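You operate a simulated robot arm through the tools that you are given. There is no shell and no other tool. Be economical: measure what you need, move in short steps, check, and stop when the job is done.

Carry out the task below with a simulated robot arm. There is one attempt and no reset: what you move stays moved.

## Task
Switch off, then tighten the long chain until the round gauge shows 5.
Fine: green lever to FREE to turn the orange knob, back to HOLD after. Where these are worked on the way, their far stop is far enough and under half their travel is too little: green lever.
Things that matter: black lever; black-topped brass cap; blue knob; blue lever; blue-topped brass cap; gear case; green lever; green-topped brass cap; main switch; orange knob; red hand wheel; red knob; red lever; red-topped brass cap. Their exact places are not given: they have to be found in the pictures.

The check looks at the end state, three seconds after you hand in, the way a careful person would. Anything else that was tipped, shoved, dropped, spilled or broken makes it a failure.

## Robot
A 6-joint arm with a two-finger parallel gripper on a trunk, on a base that drives. Base frame: it is fixed to the floor where the robot stands at the start and does not move with it; the origin is under the middle of the robot, x ahead of it, y to its left, z up. Readings come in mm, degrees, newtons and seconds.
With the tool pointing down near the work surface it reaches from about 300 to 700 mm from the robot's upright axis, wherever it stands. Its first joint turns from -166.0 to 166.0 degrees. Places, roughly: black lever [-2800, -1800, 600]; black-topped brass cap [-500, -600, 700]; blue knob [-2400, -2200, 800]; blue lever [-2700, -2200, 700]; blue-topped brass cap [-600, -600, 800]; gear case [-2300, -2500, 500]; green lever [-700, -400, 1000]; green-topped brass cap [-700, -800, 200]; main switch [500, 0, 900]; orange knob [-600, -400, 1100]; red hand wheel [-2600, -1900, 800]; red knob [-2400, -2200, 800]; red lever [-2600, -2400, 700]; red-topped brass cap [-700, -500, 700]; round gauge [-700, -400, 1200]; white knob [-600, -400, 500]. Payload 4.1 kg.
Tool frame: the origin (TCP) lies between the finger pads and is the grasp point; the fingertips stand 23 mm ahead of it; z points along the fingers, y is the line along which they close. The gripper opens to 94 mm. The fingers are 38 mm wide and 10 mm thick; the gripper's body (54 by 96 mm) begins 39 mm behind the TCP.
Orientation is that of the tool frame in the base frame, as [roll, pitch, yaw] about the fixed x, y, z axes, in that order (R = Rz(yaw) Ry(pitch) Rx(roll)). With the fingers straight down and closing along the base's y, the tool's x points along the base's -x, its y along +y and its z along -z.

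## Interface
- The arm moves only by the tool arm_command. Its argument "rows" is a list of rows, each an object of numbers (a shift or turn left out is 0, a gripper value left out holds the last): "tx", "ty", "tz": the shift along the tool's x, y, z in m; "ax", "ay", "az": the turn, a rotation vector about the tool's x, y, z in degrees. In form: [{"tx": .., "ty": .., "tz": .., "ax": .., "ay": .., "az": ..}, ...]. A call has 1 to 8 rows; each row is the pose to reach, as a shift and turn from the pose commanded when the call began, along the tool's axes at that moment. "claw" is the opening, from 0 (shut) to 1 (fully open), set as the call begins (left out, the last holds). Each row takes 0.2 s and may step no farther than 50 mm and 8.6 degrees from the row before; otherwise, or with a gripper value out of range, the whole call is refused. Where a pose cannot be reached the arm comes as near as it can. A force on the tool above 90 N (or 10 N above the force at the start of the call, whichever is more), or a blocked arm, ends the call early, and 0.2 s more pass. Each finger travels about 45 mm/s and halts on what it meets, pressing with about 27 N; the grip force reading is that of the motor and also rises with nothing between the fingers. The clock runs only during rows and for 0.2 s after the last one: add rows that repeat a pose to give the fingers time. The reply holds the time, the measured pose of the TCP, the force on the tool along the base axes, the opening and the grip force, in the units named above and with some noise, with the torque about the TCP (base axes, N m) and any sound that the robot's microphone picked up, and new pictures: "show" is both (left out), scene, wrist or none.
- Cameras (640 x 400 px; columns grow to the right, rows downward): "scene" is now at [-47.4, 78, 1424.1]; the picture's right is [-1.00, -0.05, -0.00], its down [-0.03, 0.68, -0.74] and it looks along [0.04, -0.74, -0.68] (base axes); focal length 214 px, centre (320, 200). "wrist" rides on the gripper at [86, 16, -75] in the tool frame; the picture's right is [-0.18, 0.98, 0.00], its down [-0.58, -0.11, -0.81] and it looks along [-0.79, -0.15, 0.59] (tool axes); focal length 243 px, centre (320, 200).
- slide_trunk(by): slides the trunk up (or, below 0, down) by that many mm; the arm and the scene camera ride with it, the base frame stays. It gives what a move gives, with no picture.
- drive_base(legs): drives the robot by 1 to 6 legs, each [ahead, turn to the left] in mm and degrees, along the robot's own axes; the way and the turn of a leg run together, so that a leg with both is an arc; at most 1500 mm and 180 degrees a leg. The arm and the cameras ride along, it lands a little off, and it stops where it bumps. It gives what a move gives, and a new picture of the scene camera.
- aim_head(pan, tilt): turns the head with the scene camera to pan (to the left, within 155 degrees either way) and tilt (down, from -29 to 69), counted from straight ahead of the robot. It gives what a move gives, and a new picture of the scene camera.
- point_at(camera, pixels): for up to 12 pixels [column, row] of the newest picture of that camera ("zoom" is the newest enlarged one), the place [x, y, z] in the base frame of the surface seen there, good to about 2 mm, but the place of the scene camera against the robot may be out by one fixed shift of up to 18 mm in any direction. The clock stands still meanwhile.
- close_up(camera, box): a new picture of the part [left, top, right, bottom] of that camera's present view, enlarged. The clock stands still meanwhile.
- sign_off(): hands the job in; it is judged then, once.

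Work in short steps. Measure before you move; look again where a grasp or a placing could have gone wrong, and mend it. You have 80 turns and 260 pictures in all, those below and enlarged ones among them. Open the gripper and draw the arm clear of the work before you hand the job in, unless the task says otherwise; then end with one line.

The tools are called after "Request:" as a command line: name --argument value ..., lists and objects as JSON in quotes. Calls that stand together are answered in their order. arm_command: Moves the arm, as the interface text tells. Its arguments: {"type":"object","properties":{"rows":{"type":"array"},"claw":{"type":"number"},"show":{"type":"string","enum":["both","scene","wrist","none"]}},"required":["rows"]} The other tools are called the same way: slide_trunk (by) slides the trunk up or down; drive_base (legs) drives the base; aim_head (pan, tilt) turns the head that bears the scene camera; point_at (camera, pixels) gives the place of the surface under pixels of a picture; close_up (camera, box) takes an enlarged picture of a part of a camera's view; sign_off () hands the job in.

At the start:

```text
time_s: 0.0
tcp_pos: [-192.4, -226.8, 1249.5]
ee_rot: [-179.9, 0.0, -180.0]
contact_force: [0.8, 0.5, -0.5]
torque: [0.02, -0.04, 0.01]
gripper_width: 93.9
finger_force: 0.0
trunk travel left (down, up): [-375.0, 215.0]
robot x, y, heading: [-2.4, -1.5, 0.1]
head pan, tilt: [-87.1, 42.5]
```

scene: 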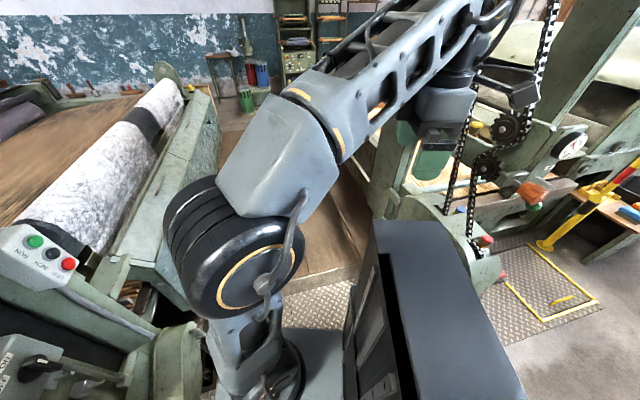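
wrist: 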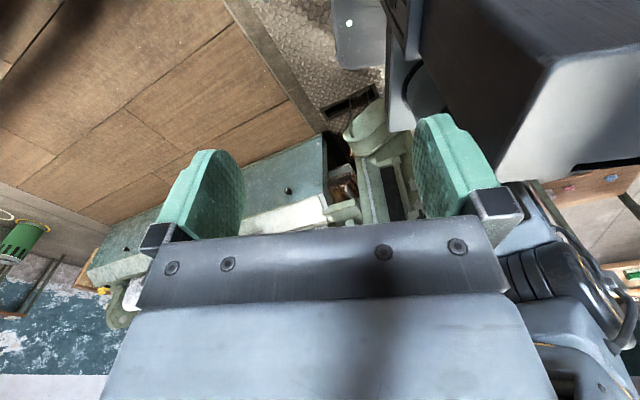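

The scene picture shows the machine with chains to the right and a switch panel at lower left. I aim the head at the main switch ahead first.

Request:
aim_head --pan -10 --tilt 45

Request:
close_up --camera "scene" --box '[160, 100, 480, 300]'

Request:
aim_head --pan -145 --tilt 35

Request:
close_up --camera "scene" --box '[160, 100, 480, 300]'

```text
time_s: 1.5
tcp_pos: [-192.7, -227.6, 1248.6]
ee_rot: [-180.0, 0.0, 179.9]
contact_force: [-1.0, 0.2, -0.1]
torque: [0.0, 0.01, -0.01]
gripper_width: 94.2
finger_force: 0.1
trunk travel left (down, up): [-375.0, 215.0]
robot x, y, heading: [-1.8, -1.9, 0.2]
head pan, tilt: [-10.0, 45.0]
```

scene: 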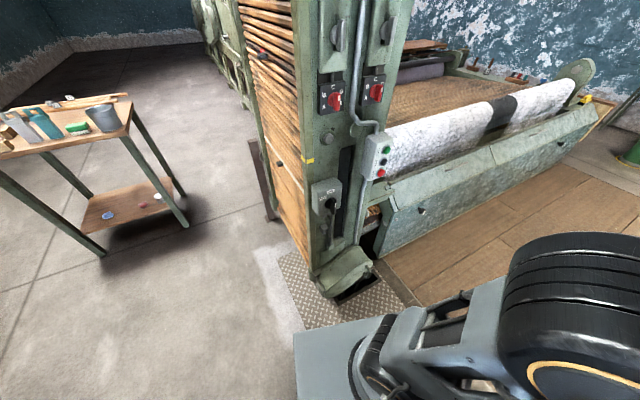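

```text
2.00 times, centred on (320, 200) of scene
```

zoom: 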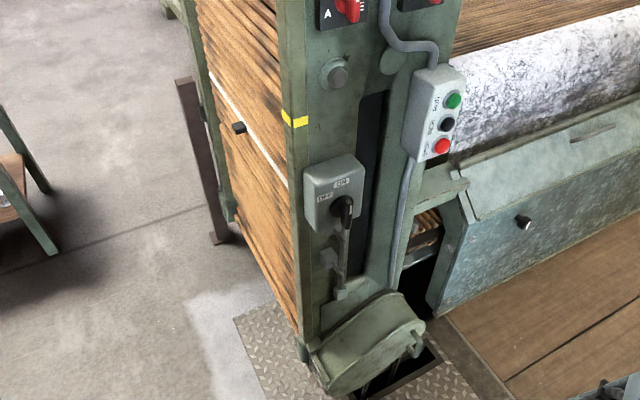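

```text
time_s: 3.7
tcp_pos: [-191.7, -227.2, 1248.1]
ee_rot: [-180.0, -0.1, 180.0]
contact_force: [-0.8, 0.4, 0.1]
torque: [0.0, 0.0, 0.0]
gripper_width: 94.2
finger_force: 0.1
trunk travel left (down, up): [-375.0, 215.0]
robot x, y, heading: [-2.7, -3.5, 0.2]
head pan, tilt: [-145.0, 35.0]
```

scene: 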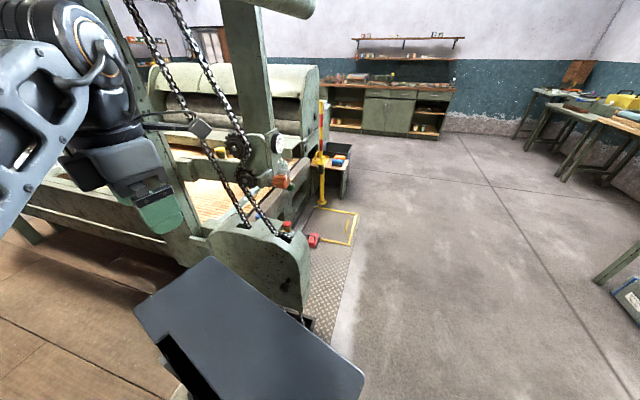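

```text
2.00 times, centred on (320, 200) of scene
```

zoom: 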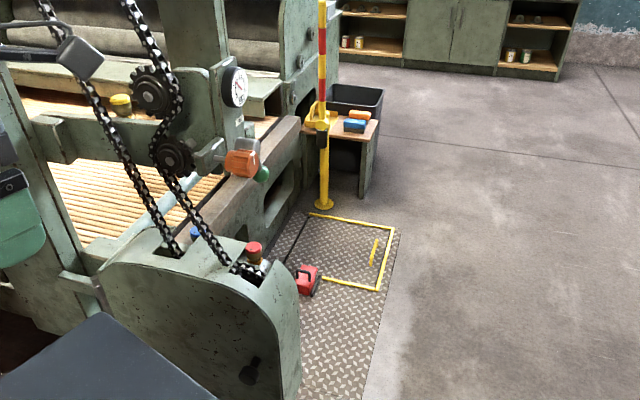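

Gauge at about (275,143), orange knob (281,182), green lever tip (285,190). I look closer at both these and the main switch.

Request:
close_up --camera "scene" --box '[220, 110, 330, 220]'

Request:
point_at --camera "scene" --pixels '[[277, 144], [281, 181], [286, 191], [288, 226], [240, 145], [228, 195]]'

Request:
aim_head --pan -5 --tilt 50

Request:
close_up --camera "scene" --box '[240, 50, 400, 250]'

Request:
close_up --camera "scene" --box '[270, 140, 390, 230]'

```text
3.64 times, centred on (275, 165) of scene
```

zoom: 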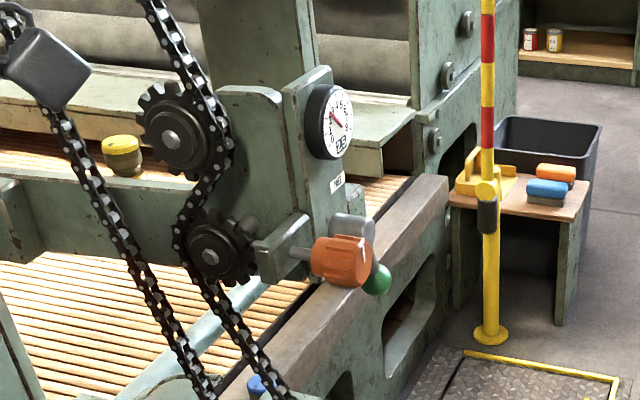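

```text
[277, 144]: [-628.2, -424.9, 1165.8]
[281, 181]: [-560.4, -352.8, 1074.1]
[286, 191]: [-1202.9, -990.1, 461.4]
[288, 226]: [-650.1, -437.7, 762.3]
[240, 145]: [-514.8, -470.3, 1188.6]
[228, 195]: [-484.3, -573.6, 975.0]
```

```text
time_s: 5.9
tcp_pos: [-192.8, -226.9, 1247.9]
ee_rot: [-179.9, 0.0, -180.0]
contact_force: [-0.6, -0.5, -0.4]
torque: [-0.02, -0.02, -0.01]
gripper_width: 93.8
finger_force: 0.1
trunk travel left (down, up): [-375.0, 215.0]
robot x, y, heading: [-3.0, -1.3, 0.4]
head pan, tilt: [-5.0, 50.0]
```

scene: 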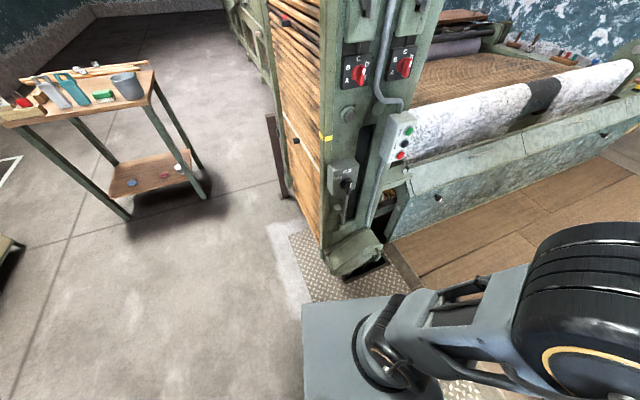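

```text
2.00 times, centred on (320, 150) of scene
```

zoom: 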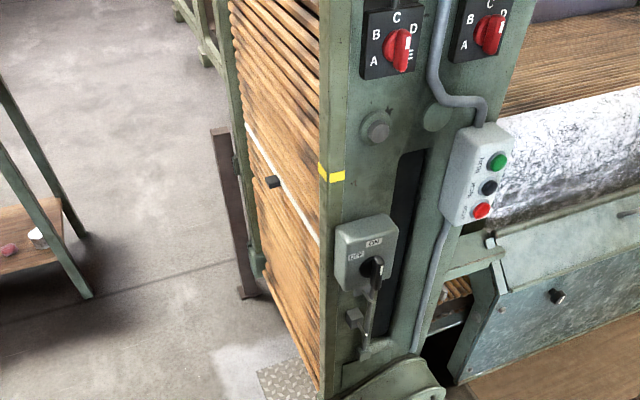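

```text
4.44 times, centred on (330, 185) of scene
```

zoom: 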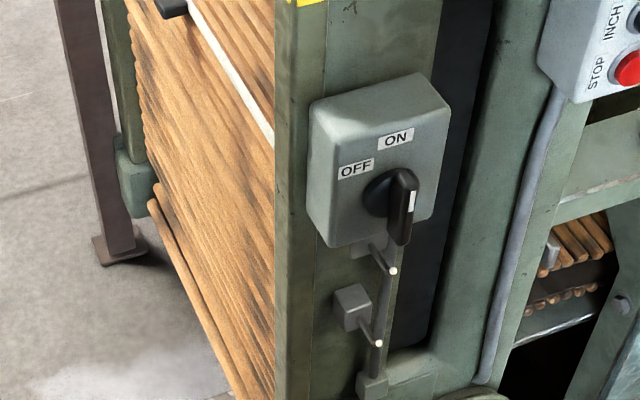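

Main switch hub at about (405,195) in the zoom, ON label above, OFF label to the left. Measure these.

Request:
point_at --camera "zoom" --pixels '[[395, 138], [355, 169], [402, 178], [400, 235], [412, 200], [375, 190], [340, 110], [435, 100], [330, 220], [395, 271], [378, 343], [420, 40]]'

Request:
close_up --camera "scene" --box '[325, 155, 365, 195]'

```text
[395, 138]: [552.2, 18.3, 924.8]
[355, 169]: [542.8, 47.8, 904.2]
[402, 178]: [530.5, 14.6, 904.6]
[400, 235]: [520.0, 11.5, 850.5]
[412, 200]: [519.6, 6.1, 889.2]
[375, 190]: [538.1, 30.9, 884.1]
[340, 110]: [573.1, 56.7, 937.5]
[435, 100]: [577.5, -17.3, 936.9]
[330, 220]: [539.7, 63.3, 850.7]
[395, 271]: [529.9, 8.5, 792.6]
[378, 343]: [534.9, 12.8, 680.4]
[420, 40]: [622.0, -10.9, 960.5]
```

```text
10.00 times, centred on (345, 175) of scene
```

zoom: 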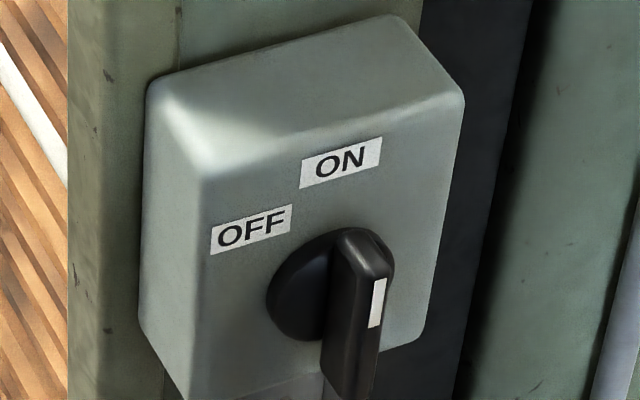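

The handle stands vertical (ON) at roughly (525, 15, 880); OFF is about 55° to the left. I swing the arm round the robot's axis toward it, keeping orientation.

Request:
arm_command --rows '[{"tx": -0.039, "ty": -0.028}, {"tx": -0.083, "ty": -0.049}, {"tx": -0.129, "ty": -0.063}, {"tx": -0.176, "ty": -0.07}, {"tx": -0.224, "ty": -0.0685}, {"tx": -0.272, "ty": -0.0594}, {"tx": -0.317, "ty": -0.043}, {"tx": -0.359, "ty": -0.019}]' --show "both"

```text
time_s: 7.7
tcp_pos: [167.5, -244.4, 1248.7]
ee_rot: [-179.9, -0.1, -180.0]
contact_force: [0.1, 0.1, -0.1]
torque: [0.0, -0.01, -0.03]
gripper_width: 93.8
finger_force: 0.2
trunk travel left (down, up): [-375.0, 215.0]
robot x, y, heading: [-3.8, -1.0, 0.2]
head pan, tilt: [-5.0, 50.0]
```

scene: 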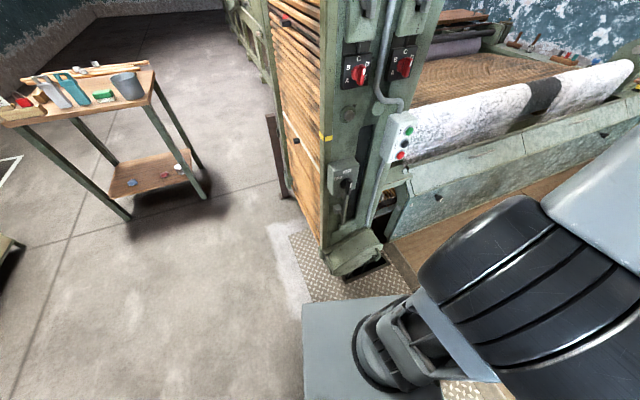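
wrist: 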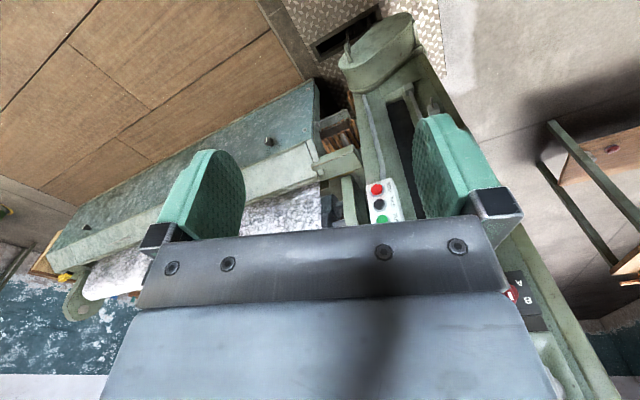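

The arm follows. Now I tip the tool toward horizontal (pointing +x) while moving it in front of the switch.

Request:
arm_command --rows '[{"tx": -0.02, "ty": 0.03, "tz": 0.019, "ay": -8.5}, {"tx": -0.04, "ty": 0.06, "tz": 0.038, "ay": -17}, {"tx": -0.06, "ty": 0.09, "tz": 0.057, "ay": -25.5}, {"tx": -0.08, "ty": 0.12, "tz": 0.076, "ay": -34}, {"tx": -0.1, "ty": 0.15, "tz": 0.095, "ay": -42.5}, {"tx": -0.12, "ty": 0.18, "tz": 0.114, "ay": -51}, {"tx": -0.14, "ty": 0.21, "tz": 0.133, "ay": -59.5}, {"tx": -0.16, "ty": 0.24, "tz": 0.152, "ay": -68}]'

```text
time_s: 8.9
tcp_pos: [282.6, -141.6, 1115.1]
ee_rot: [169.3, 31.7, 172.7]
contact_force: [-0.2, 0.4, -0.2]
torque: [0.02, -0.03, 0.01]
gripper_width: 93.8
finger_force: 0.1
trunk travel left (down, up): [-375.0, 215.0]
robot x, y, heading: [-3.4, -1.5, 0.0]
head pan, tilt: [-5.0, 50.0]
stopped in row 5: the arm was blocked; the commanded pose is now the measured one
```

scene: 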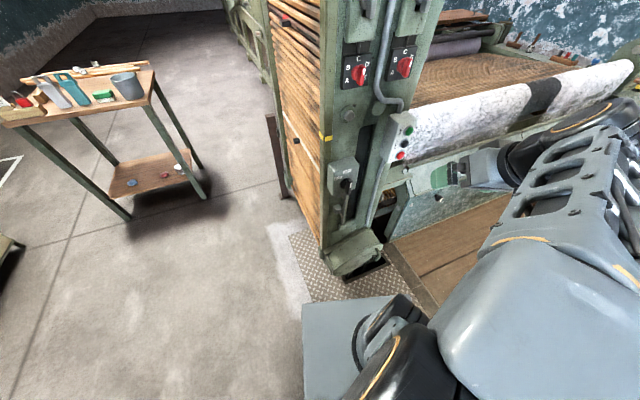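
wrist: 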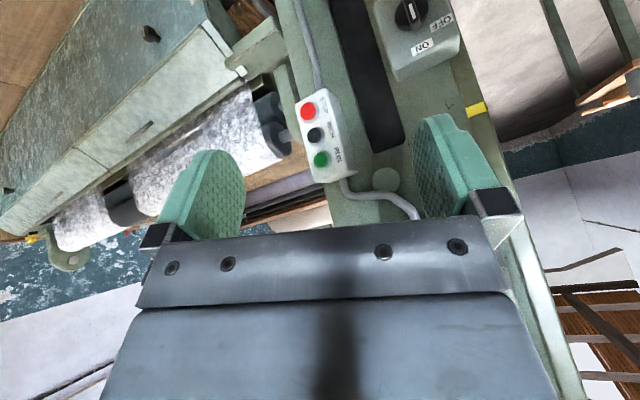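

Blocked without contact force, likely a joint limit near the body. I move outward to about (380,0,1055) before tilting further.

Request:
arm_command --rows '[{"tx": -0.0095, "ty": 0.033, "tz": 0.03}, {"tx": -0.019, "ty": 0.066, "tz": 0.06}, {"tx": -0.0285, "ty": 0.099, "tz": 0.09}, {"tx": -0.038, "ty": 0.1315, "tz": 0.12}, {"tx": -0.038, "ty": 0.1315, "tz": 0.12}]'

```text
time_s: 10.1
tcp_pos: [383.5, -0.8, 1053.3]
ee_rot: [169.4, 31.9, 172.7]
contact_force: [-0.1, 0.6, 0.2]
torque: [0.02, -0.02, 0.01]
gripper_width: 94.0
finger_force: 0.1
trunk travel left (down, up): [-375.0, 215.0]
robot x, y, heading: [-1.7, 4.1, 0.0]
head pan, tilt: [-5.0, 50.0]
```

scene: 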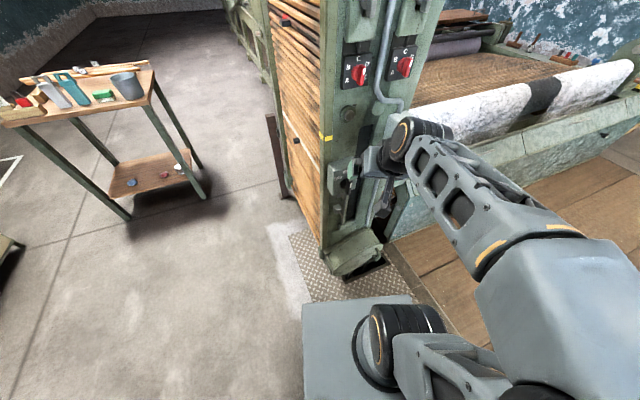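
wrist: 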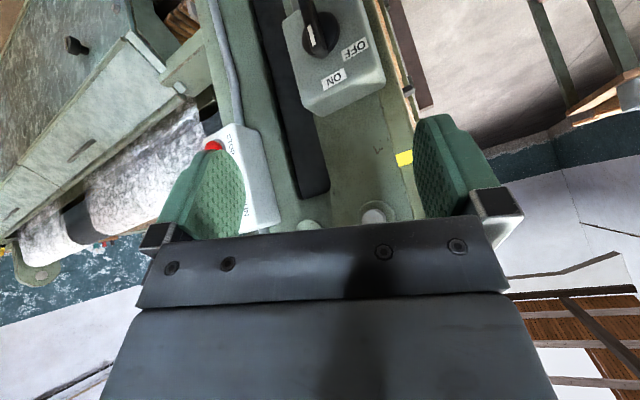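

The wrist camera sees the switch at (320,50). I enlarge and measure with it (no offset error).

Request:
close_up --camera "wrist" --box '[260, 0, 400, 120]'

Request:
point_at --camera "wrist" --pixels '[[333, 79], [354, 47], [313, 40], [306, 8], [318, 52], [330, 30], [299, 60], [325, 108], [310, 25], [360, 80]]'

```text
3.33 times, centred on (330, 60) of wrist
```

zoom: 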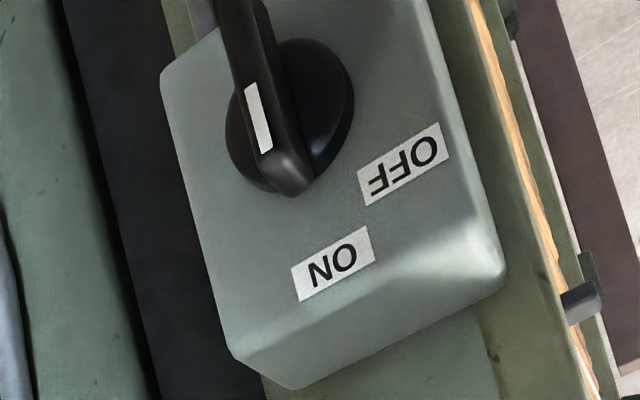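

```text
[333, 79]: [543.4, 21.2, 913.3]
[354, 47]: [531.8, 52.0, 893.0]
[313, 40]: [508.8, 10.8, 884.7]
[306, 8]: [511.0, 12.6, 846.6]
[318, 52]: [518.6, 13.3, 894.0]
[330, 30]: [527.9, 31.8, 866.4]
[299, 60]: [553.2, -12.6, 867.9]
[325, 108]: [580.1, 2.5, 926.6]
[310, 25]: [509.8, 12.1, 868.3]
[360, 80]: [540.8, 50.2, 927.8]
```

Wrist readings give the handle front at about (510,12,870), with the panel facing yawed about 18° (normal ≈ (-0.95,-0.31,0)). I turn the tool to face it and move to a standoff at (426,-16,873).

Request:
arm_command --rows '[{"tx": 0.0082, "ty": -0.006, "tz": 0.0245, "ax": -1.89, "ay": -7.93, "az": -2.57}, {"tx": 0.0165, "ty": -0.012, "tz": 0.0489, "ax": -3.79, "ay": -15.86, "az": -5.15}, {"tx": 0.0247, "ty": -0.018, "tz": 0.0734, "ax": -5.69, "ay": -23.79, "az": -7.73}, {"tx": 0.0329, "ty": -0.024, "tz": 0.0978, "ax": -7.59, "ay": -31.72, "az": -10.3}, {"tx": 0.0411, "ty": -0.03, "tz": 0.1223, "ax": -9.48, "ay": -39.65, "az": -12.88}, {"tx": 0.0494, "ty": -0.036, "tz": 0.1467, "ax": -11.38, "ay": -47.58, "az": -15.46}, {"tx": 0.0576, "ty": -0.042, "tz": 0.1712, "ax": -13.28, "ay": -55.5, "az": -18.03}, {"tx": 0.0576, "ty": -0.042, "tz": 0.1712, "ax": -13.28, "ay": -55.5, "az": -18.03}]'

```text
time_s: 11.9
tcp_pos: [461.9, -39.6, 898.3]
ee_rot: [133.5, 89.8, 151.7]
contact_force: [0.4, -0.9, 0.0]
torque: [0.04, 0.0, 0.04]
gripper_width: 94.0
finger_force: 0.0
out of reach, approached as far as the arm can: row 3, 4, 5, 6, 7, 8
trunk travel left (down, up): [-375.0, 215.0]
robot x, y, heading: [-1.0, -1.9, -0.1]
head pan, tilt: [-5.0, 50.0]
```

scene: 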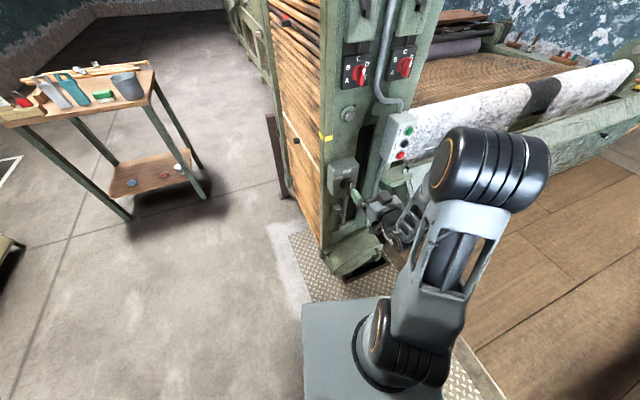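
wrist: 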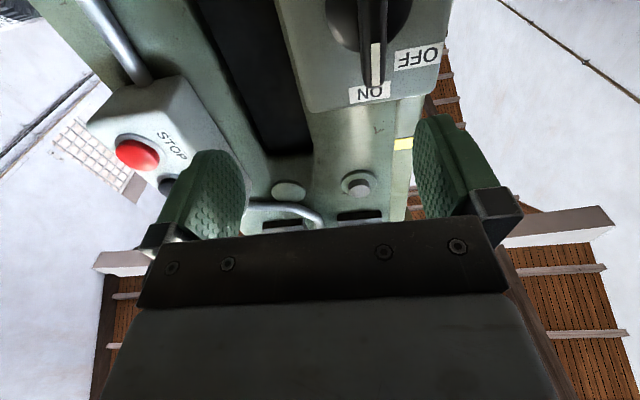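

Nearly aligned but the pose is too close to the body for the arm. I shift sideways and down (keeping some distance) to see where it settles.

Request:
arm_command --rows '[{"tx": 0.012, "ty": 0.016, "tz": 0.0}, {"tx": 0.025, "ty": 0.033, "tz": 0.0}, {"tx": 0.025, "ty": 0.033, "tz": 0.0}]'

```text
time_s: 12.7
tcp_pos: [468.0, -26.6, 901.0]
ee_rot: [129.9, 89.7, 148.0]
contact_force: [0.2, -0.1, -0.7]
torque: [0.01, 0.01, -0.02]
gripper_width: 94.2
finger_force: 0.1
out of reach, approached as far as the arm can: row 1, 2, 3
trunk travel left (down, up): [-375.0, 215.0]
robot x, y, heading: [-1.7, -0.2, 0.2]
head pan, tilt: [-5.0, 50.0]
```

scene: 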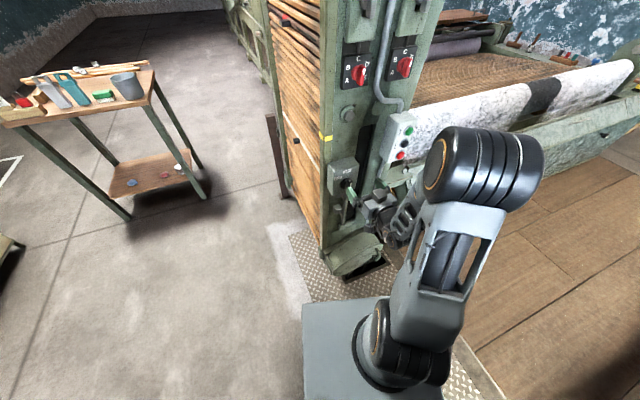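
wrist: 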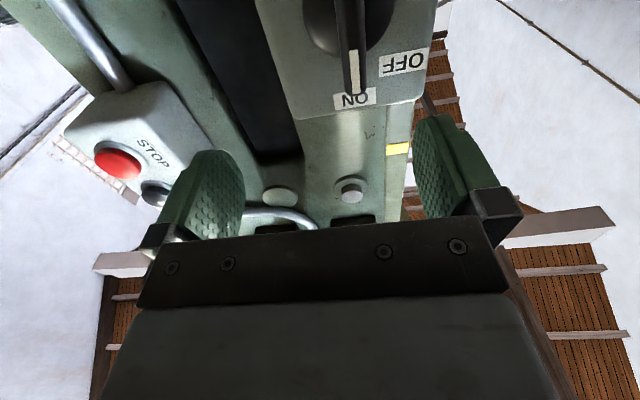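

Too close for the arm's wrist; I'd like to back the base by ~150 mm. I look behind first for clearance.

Request:
aim_head --pan -150 --tilt 60

Request:
point_at --camera "scene" --pixels '[[250, 200], [300, 200], [330, 200], [250, 250], [300, 300], [320, 100], [280, 150], [350, 350]]'

```text
time_s: 15.0
tcp_pos: [468.0, -25.6, 900.6]
ee_rot: [133.4, 89.7, 151.5]
contact_force: [-0.5, -0.2, 0.5]
torque: [-0.03, 0.02, -0.01]
gripper_width: 94.0
finger_force: 0.1
trunk travel left (down, up): [-375.0, 215.0]
robot x, y, heading: [-0.1, 0.3, -0.1]
head pan, tilt: [-150.0, 60.0]
```

scene: 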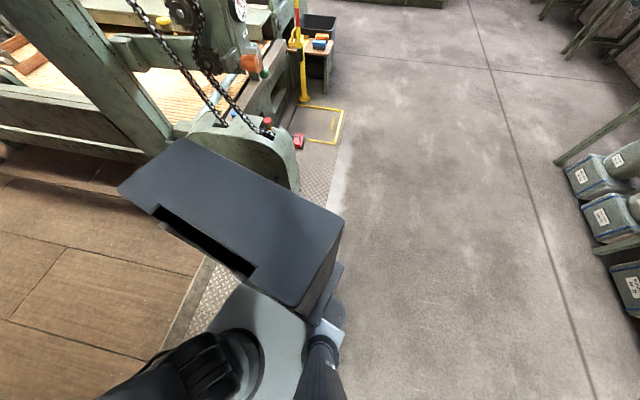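

```text
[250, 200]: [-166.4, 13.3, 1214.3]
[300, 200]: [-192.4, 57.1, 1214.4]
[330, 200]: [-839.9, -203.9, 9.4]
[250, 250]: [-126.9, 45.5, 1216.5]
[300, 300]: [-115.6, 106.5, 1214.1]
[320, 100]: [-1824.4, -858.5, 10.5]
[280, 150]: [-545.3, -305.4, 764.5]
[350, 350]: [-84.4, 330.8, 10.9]
```

Housing's nearest corner is around (-545,-305) and the robot's rear is near x≈-250: 130 mm back is clear.

Request:
drive_base --legs '[[-130, 0]]'

Request:
aim_head --pan -5 --tilt 50

```text
time_s: 16.3
tcp_pos: [336.2, -25.7, 900.0]
ee_rot: [133.9, 89.8, 151.9]
contact_force: [0.0, -0.2, -0.6]
torque: [-0.04, 0.02, 0.01]
gripper_width: 93.9
finger_force: 0.1
trunk travel left (down, up): [-375.0, 215.0]
robot x, y, heading: [-132.1, -0.4, 0.4]
head pan, tilt: [-150.0, 60.0]
```

scene: 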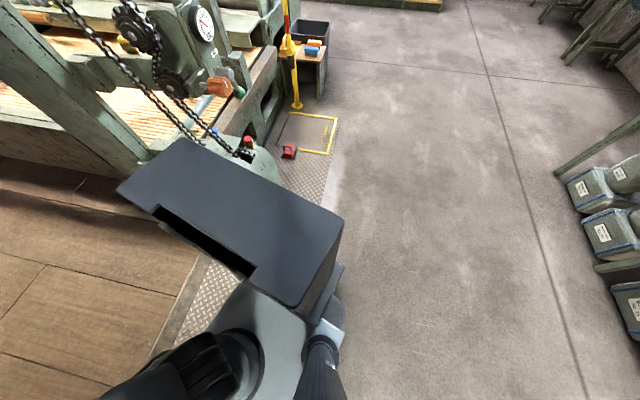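

```text
time_s: 18.6
tcp_pos: [336.3, -25.5, 901.1]
ee_rot: [133.0, 89.7, 151.0]
contact_force: [-0.5, -0.2, 0.2]
torque: [0.01, -0.01, -0.02]
gripper_width: 94.0
finger_force: 0.0
trunk travel left (down, up): [-375.0, 215.0]
robot x, y, heading: [-131.8, -1.7, 0.1]
head pan, tilt: [-5.0, 50.0]
```

scene: 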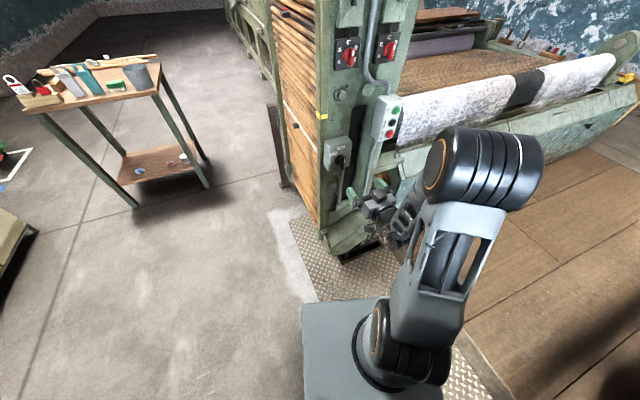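

Now move to the standoff (426,-16,873).

Request:
arm_command --rows '[{"tx": 0.009, "ty": -0.006, "tz": 0.029}, {"tx": 0.018, "ty": -0.012, "tz": 0.058}, {"tx": 0.028, "ty": -0.019, "tz": 0.088}, {"tx": 0.028, "ty": -0.019, "tz": 0.088}]'

Request:
close_up --camera "scene" --box '[290, 110, 450, 220]'

```text
time_s: 19.6
tcp_pos: [426.7, -16.7, 871.3]
ee_rot: [134.4, 89.6, 152.4]
contact_force: [-0.1, -0.7, -0.5]
torque: [-0.01, 0.01, -0.01]
gripper_width: 93.7
finger_force: 0.1
trunk travel left (down, up): [-375.0, 215.0]
robot x, y, heading: [-134.2, 0.5, -0.1]
head pan, tilt: [-5.0, 50.0]
```

scene: 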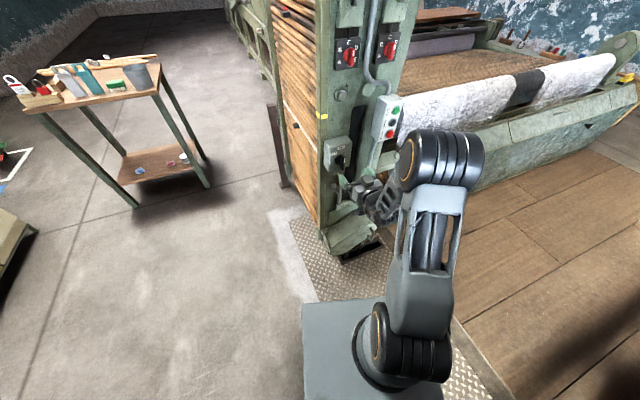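
wrist: 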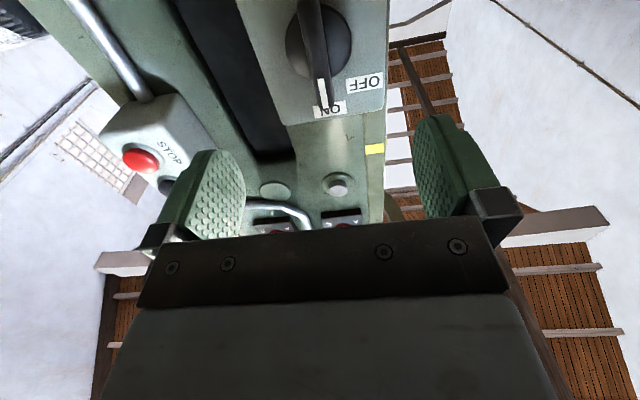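

```text
3.64 times, centred on (370, 165) of scene
```

zoom: 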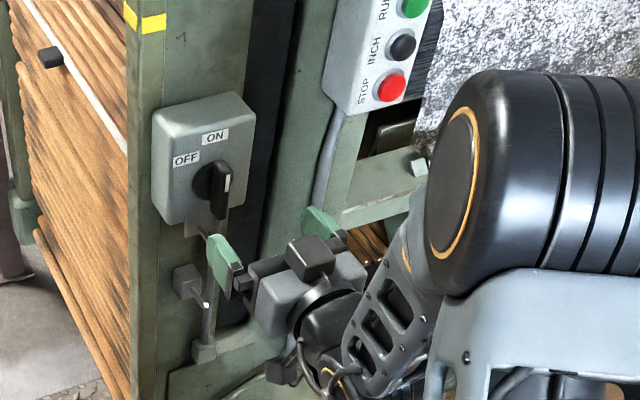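

The wrist view shows the hub disc around (319,42). I measure hub edges and handle tip.

Request:
point_at --camera "wrist" --pixels '[[292, 45], [345, 45], [340, 62], [302, 65], [338, 18], [323, 90], [316, 60], [310, 25], [325, 102], [307, 5], [352, 60], [363, 82]]'

Request:
close_up --camera "wrist" --box '[240, 0, 400, 120]'

```text
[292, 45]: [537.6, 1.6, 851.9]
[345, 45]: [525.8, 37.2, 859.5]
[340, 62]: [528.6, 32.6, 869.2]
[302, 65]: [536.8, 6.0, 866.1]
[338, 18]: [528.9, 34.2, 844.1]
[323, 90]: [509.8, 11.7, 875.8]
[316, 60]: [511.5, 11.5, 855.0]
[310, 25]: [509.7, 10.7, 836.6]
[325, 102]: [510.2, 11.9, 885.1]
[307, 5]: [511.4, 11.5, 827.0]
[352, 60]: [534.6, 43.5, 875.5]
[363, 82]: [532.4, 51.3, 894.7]
```

```text
3.33 times, centred on (320, 60) of wrist
```

zoom: 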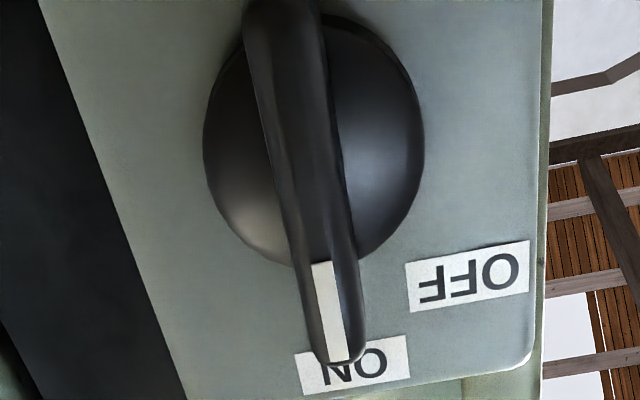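

Hub centre is about z=857, handle spans z≈825–890. I advance to TCP (505,9.5,857) and close on the handle.

Request:
arm_command --rows '[{"tx": 0.0143, "ty": 0.0007, "tz": 0.028}, {"tx": 0.0143, "ty": 0.0007, "tz": 0.055}, {"tx": 0.0143, "ty": 0.0007, "tz": 0.082}, {"tx": 0.0143, "ty": 0.0007, "tz": 0.082}]'

Request:
arm_command --rows '[{}, {}, {}, {}, {}, {}]' --claw 0

```text
time_s: 20.6
tcp_pos: [505.2, 8.9, 856.9]
ee_rot: [133.8, 89.6, 151.8]
contact_force: [0.4, 0.3, -0.1]
torque: [0.01, 0.0, -0.05]
gripper_width: 94.0
finger_force: 0.1
trunk travel left (down, up): [-375.0, 215.0]
robot x, y, heading: [-132.9, 0.3, 0.2]
head pan, tilt: [-5.0, 50.0]
```

scene: 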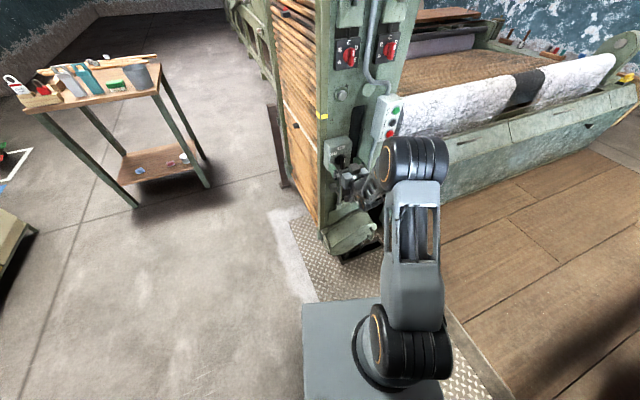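
wrist: 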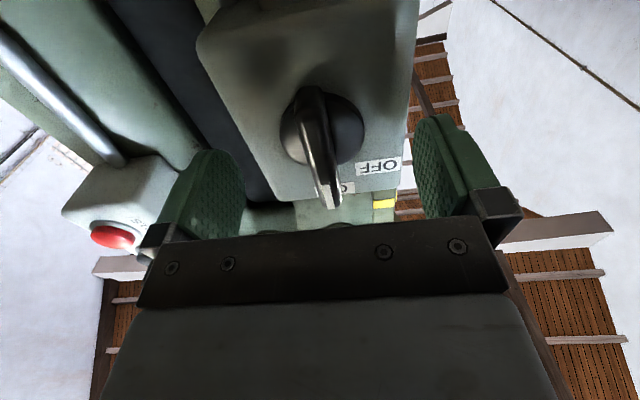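

```text
time_s: 21.9
tcp_pos: [503.8, 9.7, 857.4]
ee_rot: [143.8, 89.7, 162.0]
contact_force: [-1.7, 3.1, -0.7]
torque: [-0.53, -0.16, -0.17]
gripper_width: 12.8
finger_force: 44.3
trunk travel left (down, up): [-375.0, 215.0]
robot x, y, heading: [-130.4, 2.3, 0.2]
head pan, tilt: [-5.0, 50.0]
```

scene: 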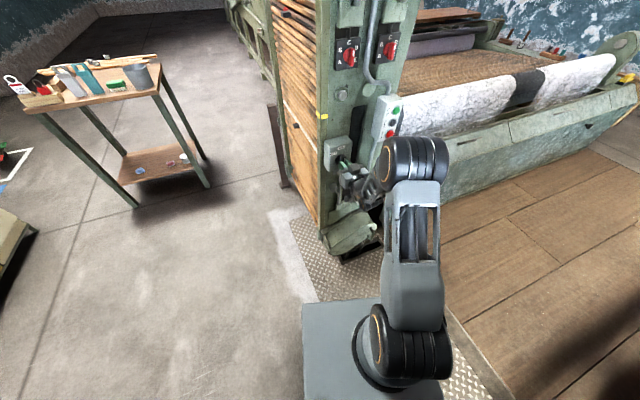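
wrist: 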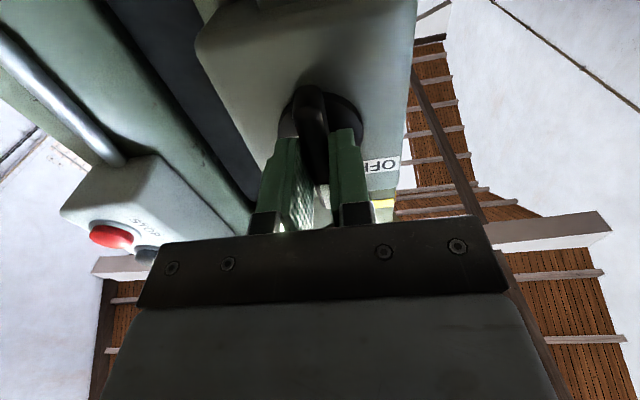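

Handle gripped (12.8 mm). I turn the tool about its z by −48° (top of handle toward OFF on +y).

Request:
arm_command --rows '[{"az": -8}, {"az": -16}, {"az": -24}, {"az": -32}, {"az": -40}, {"az": -48}, {"az": -48}]'

```text
time_s: 22.5
tcp_pos: [509.8, 10.2, 863.3]
ee_rot: [-112.5, 81.4, -89.5]
contact_force: [-32.2, 18.2, 6.4]
torque: [0.79, -1.66, -0.41]
gripper_width: 14.6
finger_force: 45.4
out of reach, approached as far as the arm can: row 1, 2
trunk travel left (down, up): [-375.0, 215.0]
robot x, y, heading: [-132.9, -2.8, 0.9]
head pan, tilt: [-5.0, 50.0]
stopped in row 2: the force on the tool passed its limit (the readings are from after the stop); the commanded pose is now the measured one
```

scene: 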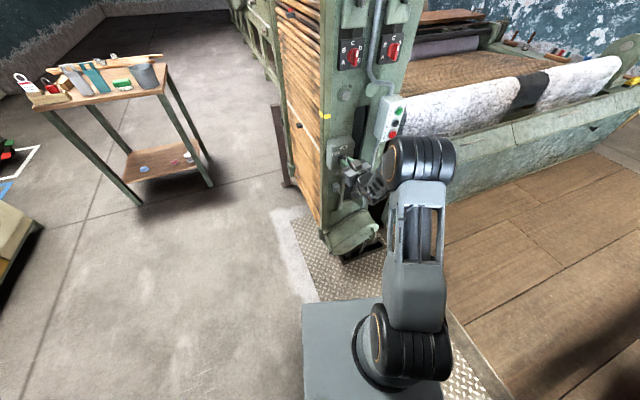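
wrist: 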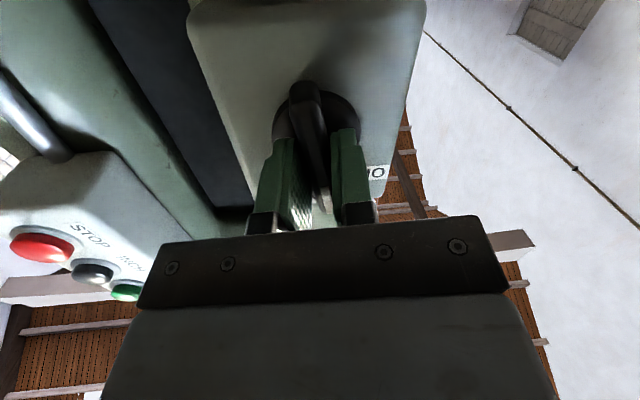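

The pure tool-z turn ran out: the last joint is at its limit in this direction. I release, back off, and will flip the hand by +180° about its axis.

Request:
arm_command --rows '[{}, {}, {}, {}, {}]' --claw 1 --show "none"

Request:
arm_command --rows '[{"tz": -0.03}, {"tz": -0.06}, {"tz": -0.1}, {"tz": -0.1}]' --show "wrist"

```text
time_s: 23.7
tcp_pos: [514.2, 6.3, 861.3]
ee_rot: [-114.3, 81.4, -91.9]
contact_force: [0.4, 0.0, 0.1]
torque: [0.0, -0.02, -0.02]
gripper_width: 93.8
finger_force: 0.0
trunk travel left (down, up): [-375.0, 215.0]
robot x, y, heading: [-130.5, -1.3, 0.7]
head pan, tilt: [-5.0, 50.0]
```

```text
time_s: 24.7
tcp_pos: [431.1, -41.2, 880.0]
ee_rot: [-116.9, 81.7, -94.2]
contact_force: [-0.6, 0.6, 0.5]
torque: [0.02, 0.0, -0.01]
gripper_width: 94.1
finger_force: 0.0
out of reach, approached as far as the arm can: row 1, 2, 3, 4
trunk travel left (down, up): [-375.0, 215.0]
robot x, y, heading: [-133.6, -1.3, 0.5]
head pan, tilt: [-5.0, 50.0]
```

wrist: 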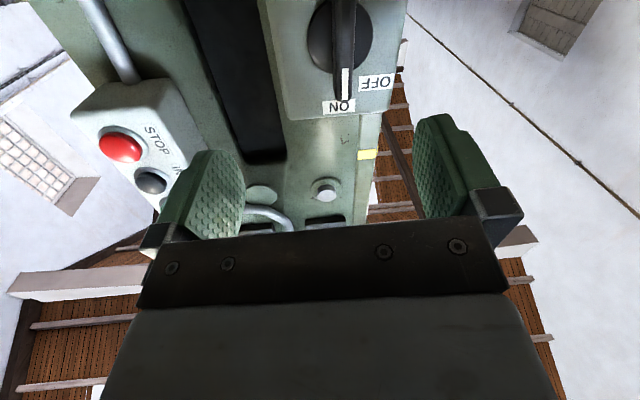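

Now flip: rotate about tool z by + in two calls.

Request:
arm_command --rows '[{"az": 8.5}, {"az": 17}, {"az": 25.5}, {"az": 34}, {"az": 42.5}, {"az": 51}, {"az": 59.5}, {"az": 68}]' --show "none"

Request:
arm_command --rows '[{"az": 8.5}, {"az": 17}, {"az": 25.5}, {"az": 34}, {"az": 42.5}, {"az": 51}, {"az": 59.5}, {"az": 68}]' --show "none"

Request:
arm_command --rows '[{"az": 8.5}, {"az": 17}, {"az": 25.5}, {"az": 34}, {"az": 42.5}, {"az": 48}, {"az": 48}]' --show "wrist"

```text
time_s: 26.5
tcp_pos: [430.3, -41.2, 880.1]
ee_rot: [94.1, 29.7, 114.1]
contact_force: [-0.6, 0.2, -0.4]
torque: [0.03, 0.04, 0.01]
gripper_width: 93.9
finger_force: 0.1
trunk travel left (down, up): [-375.0, 215.0]
robot x, y, heading: [-132.2, -0.8, 0.3]
head pan, tilt: [-5.0, 50.0]
```

```text
time_s: 28.3
tcp_pos: [430.4, -40.2, 880.4]
ee_rot: [94.5, -38.2, 109.3]
contact_force: [-0.1, 0.1, -0.2]
torque: [0.0, -0.03, 0.03]
gripper_width: 94.0
finger_force: 0.1
trunk travel left (down, up): [-375.0, 215.0]
robot x, y, heading: [-128.9, 2.0, 0.6]
head pan, tilt: [-5.0, 50.0]
```

```text
time_s: 29.9
tcp_pos: [429.9, -40.5, 879.9]
ee_rot: [133.1, -84.7, 69.1]
contact_force: [0.3, -0.4, 0.9]
torque: [-0.02, -0.01, -0.01]
gripper_width: 94.0
finger_force: 0.0
trunk travel left (down, up): [-375.0, 215.0]
robot x, y, heading: [-130.4, -1.1, 0.5]
head pan, tilt: [-5.0, 50.0]
```

wrist: 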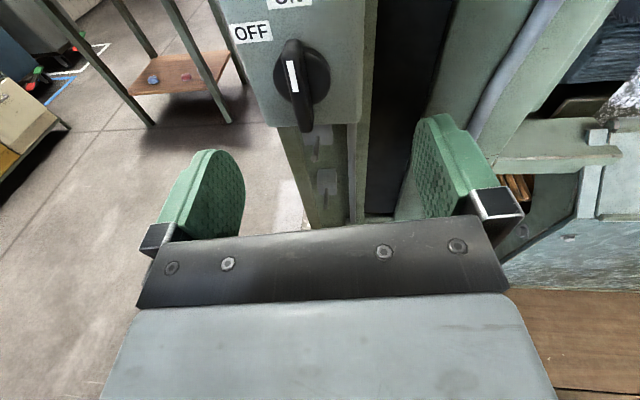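

Flipped, camera is now on top. I square up the tool and centre it at (435,-13,857).

Request:
arm_command --rows '[{"tx": -0.01, "ty": -0.0125, "tz": 0.008, "ax": -2.1, "ay": 1.73, "az": 2.0}, {"tx": -0.0203, "ty": -0.025, "tz": 0.0164, "ax": -4.19, "ay": 3.47, "az": 3.99}, {"tx": -0.0203, "ty": -0.025, "tz": 0.0164, "ax": -4.19, "ay": 3.47, "az": 3.99}]' --show "wrist"

Request:
close_up --camera "wrist" --box '[240, 0, 400, 120]'

```text
time_s: 30.7
tcp_pos: [435.0, -13.0, 858.4]
ee_rot: [-2.1, -89.8, -159.9]
contact_force: [0.7, 0.7, -0.5]
torque: [-0.01, 0.0, 0.0]
gripper_width: 94.2
finger_force: 0.2
trunk travel left (down, up): [-375.0, 215.0]
robot x, y, heading: [-132.5, -0.6, 0.7]
head pan, tilt: [-5.0, 50.0]
```

wrist: 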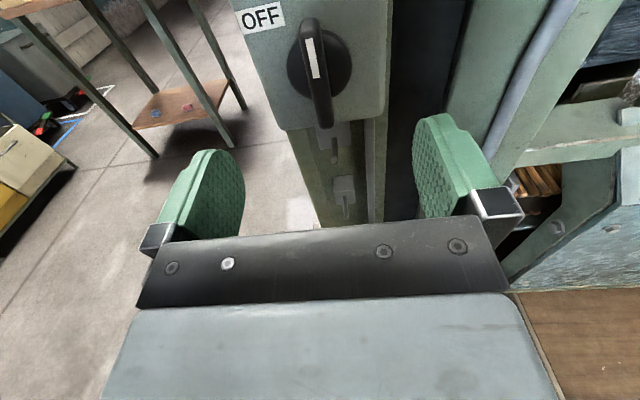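

```text
3.33 times, centred on (320, 60) of wrist
```

zoom: 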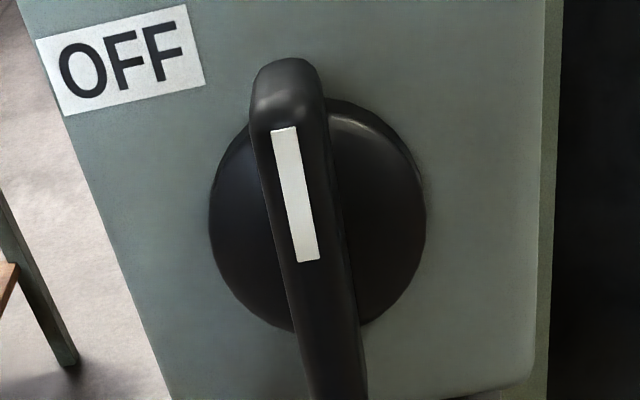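

Handle still vertical. Advance 73 mm and close.

Request:
arm_command --rows '[{"tx": -0.001, "tz": 0.037}, {"tx": -0.001, "tz": 0.073}, {"tx": -0.001, "tz": 0.073}]' --show "none"

Request:
arm_command --rows '[{}, {}, {}, {}, {}, {}, {}]' --claw 0 --show "wrist"

Request:
arm_command --rows '[{"az": -6}, {"az": -12}, {"az": -18}, {"az": -24}, {"az": -30}, {"az": -36}, {"az": -42}]' --show "wrist"

```text
time_s: 31.5
tcp_pos: [503.8, 9.8, 856.8]
ee_rot: [156.3, -90.0, 41.8]
contact_force: [1.4, -0.3, -0.3]
torque: [-0.01, 0.03, -0.02]
gripper_width: 94.1
finger_force: 0.2
trunk travel left (down, up): [-375.0, 215.0]
robot x, y, heading: [-131.4, 2.5, 0.5]
head pan, tilt: [-5.0, 50.0]
```

```text
time_s: 33.1
tcp_pos: [505.0, 8.8, 857.0]
ee_rot: [8.3, -90.0, -170.3]
contact_force: [-0.9, 1.2, 0.1]
torque: [0.01, -0.1, -0.16]
gripper_width: 12.8
finger_force: 44.9
trunk travel left (down, up): [-375.0, 215.0]
robot x, y, heading: [-131.0, -0.8, 0.8]
head pan, tilt: [-5.0, 50.0]
```

wrist: 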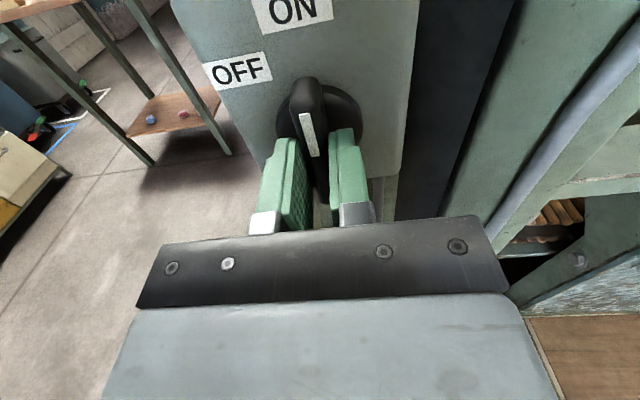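

```text
time_s: 34.7
tcp_pos: [503.5, 7.8, 857.0]
ee_rot: [89.6, -47.8, 108.2]
contact_force: [2.5, -2.4, 8.9]
torque: [-0.19, 0.71, -0.62]
gripper_width: 13.0
finger_force: 44.7
trunk travel left (down, up): [-375.0, 215.0]
robot x, y, heading: [-128.8, 1.3, 0.6]
head pan, tilt: [-5.0, 50.0]
```

wrist: 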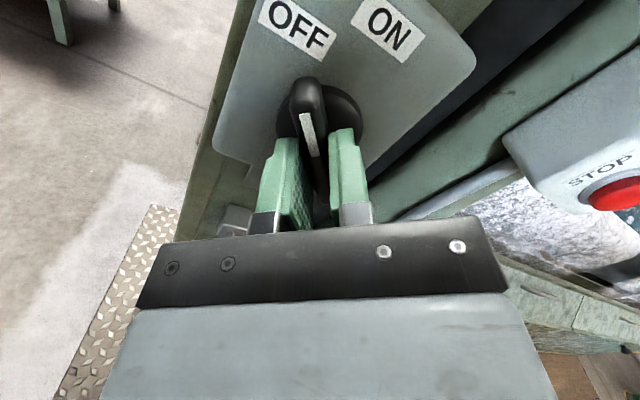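

Turned 42°; the handle points just right of OFF. Continue in small steps, watching torque.

Request:
arm_command --rows '[{"az": -3}, {"az": -6}, {"az": -9}, {"az": -9}]' --show "wrist"

```text
time_s: 35.7
tcp_pos: [504.8, 8.9, 857.3]
ee_rot: [89.7, -38.8, 108.3]
contact_force: [8.7, -6.1, 15.6]
torque: [-0.15, 0.44, -0.67]
gripper_width: 13.0
finger_force: 44.7
trunk travel left (down, up): [-375.0, 215.0]
robot x, y, heading: [-133.4, -1.7, 0.3]
head pan, tilt: [-5.0, 50.0]
```

wrist: 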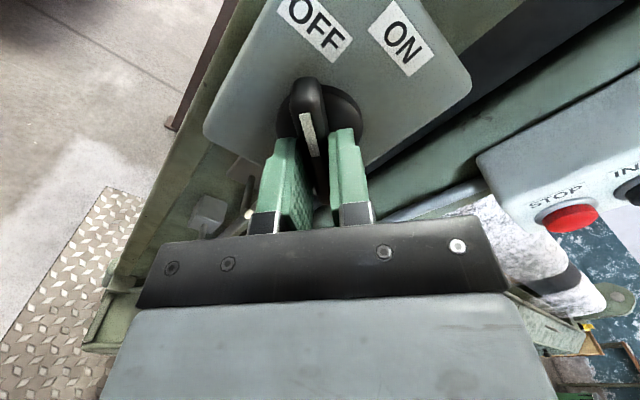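

Torque is still low; go on a bit to find a stop.

Request:
arm_command --rows '[{"az": -3}, {"az": -6}, {"az": -9}, {"az": -9}]' --show "wrist"

Request:
close_up --camera "scene" --box '[310, 110, 410, 210]'

```text
time_s: 36.7
tcp_pos: [504.2, 7.5, 856.9]
ee_rot: [89.7, -29.9, 108.2]
contact_force: [12.2, -9.4, 21.3]
torque: [0.05, -0.09, 0.0]
gripper_width: 13.0
finger_force: 44.1
trunk travel left (down, up): [-375.0, 215.0]
robot x, y, heading: [-132.9, 1.4, 0.3]
head pan, tilt: [-5.0, 50.0]
```

wrist: 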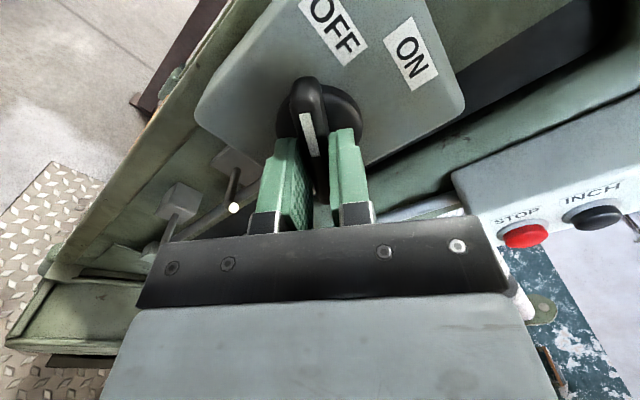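

```text
4.00 times, centred on (360, 160) of scene
```

zoom: 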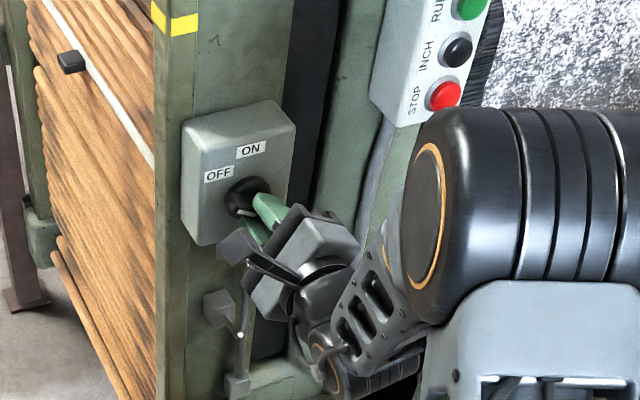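

At 60° no stop yet; force suggests the hub axis is a bit above the TCP. Push a little further with a small upward/−y correction.

Request:
arm_command --rows '[{"az": -3, "ty": 0.003}, {"az": -6, "ty": 0.004}, {"az": -8, "ty": 0.005}, {"az": -8, "ty": 0.005}]' --show "wrist"

```text
time_s: 37.7
tcp_pos: [505.1, 7.9, 857.6]
ee_rot: [90.3, -22.0, 108.2]
contact_force: [-1.1, -2.6, -6.5]
torque: [0.18, -0.82, 1.1]
gripper_width: 12.7
finger_force: 44.9
trunk travel left (down, up): [-375.0, 215.0]
robot x, y, heading: [-128.9, 3.1, 0.7]
head pan, tilt: [-5.0, 50.0]
```

wrist: 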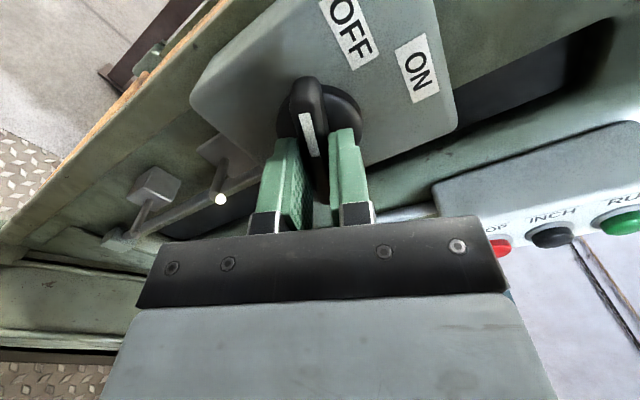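

Still free at 68° with no resisting torque; continue toward a stop.

Request:
arm_command --rows '[{"az": -4}, {"az": -8}, {"az": -12}, {"az": -16}, {"az": -16}]' --show "wrist"

```text
time_s: 38.9
tcp_pos: [505.2, 7.7, 858.5]
ee_rot: [90.2, -6.0, 108.0]
contact_force: [-15.1, 4.3, -18.7]
torque: [-0.19, 0.05, -0.12]
gripper_width: 13.0
finger_force: 45.1
trunk travel left (down, up): [-375.0, 215.0]
robot x, y, heading: [-136.3, -0.5, 0.5]
head pan, tilt: [-5.0, 50.0]
```

wrist: 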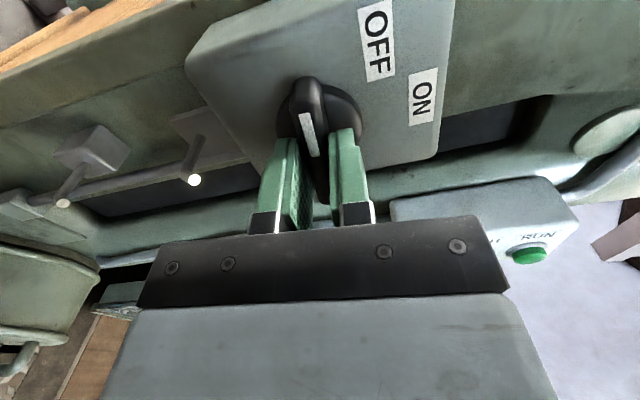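

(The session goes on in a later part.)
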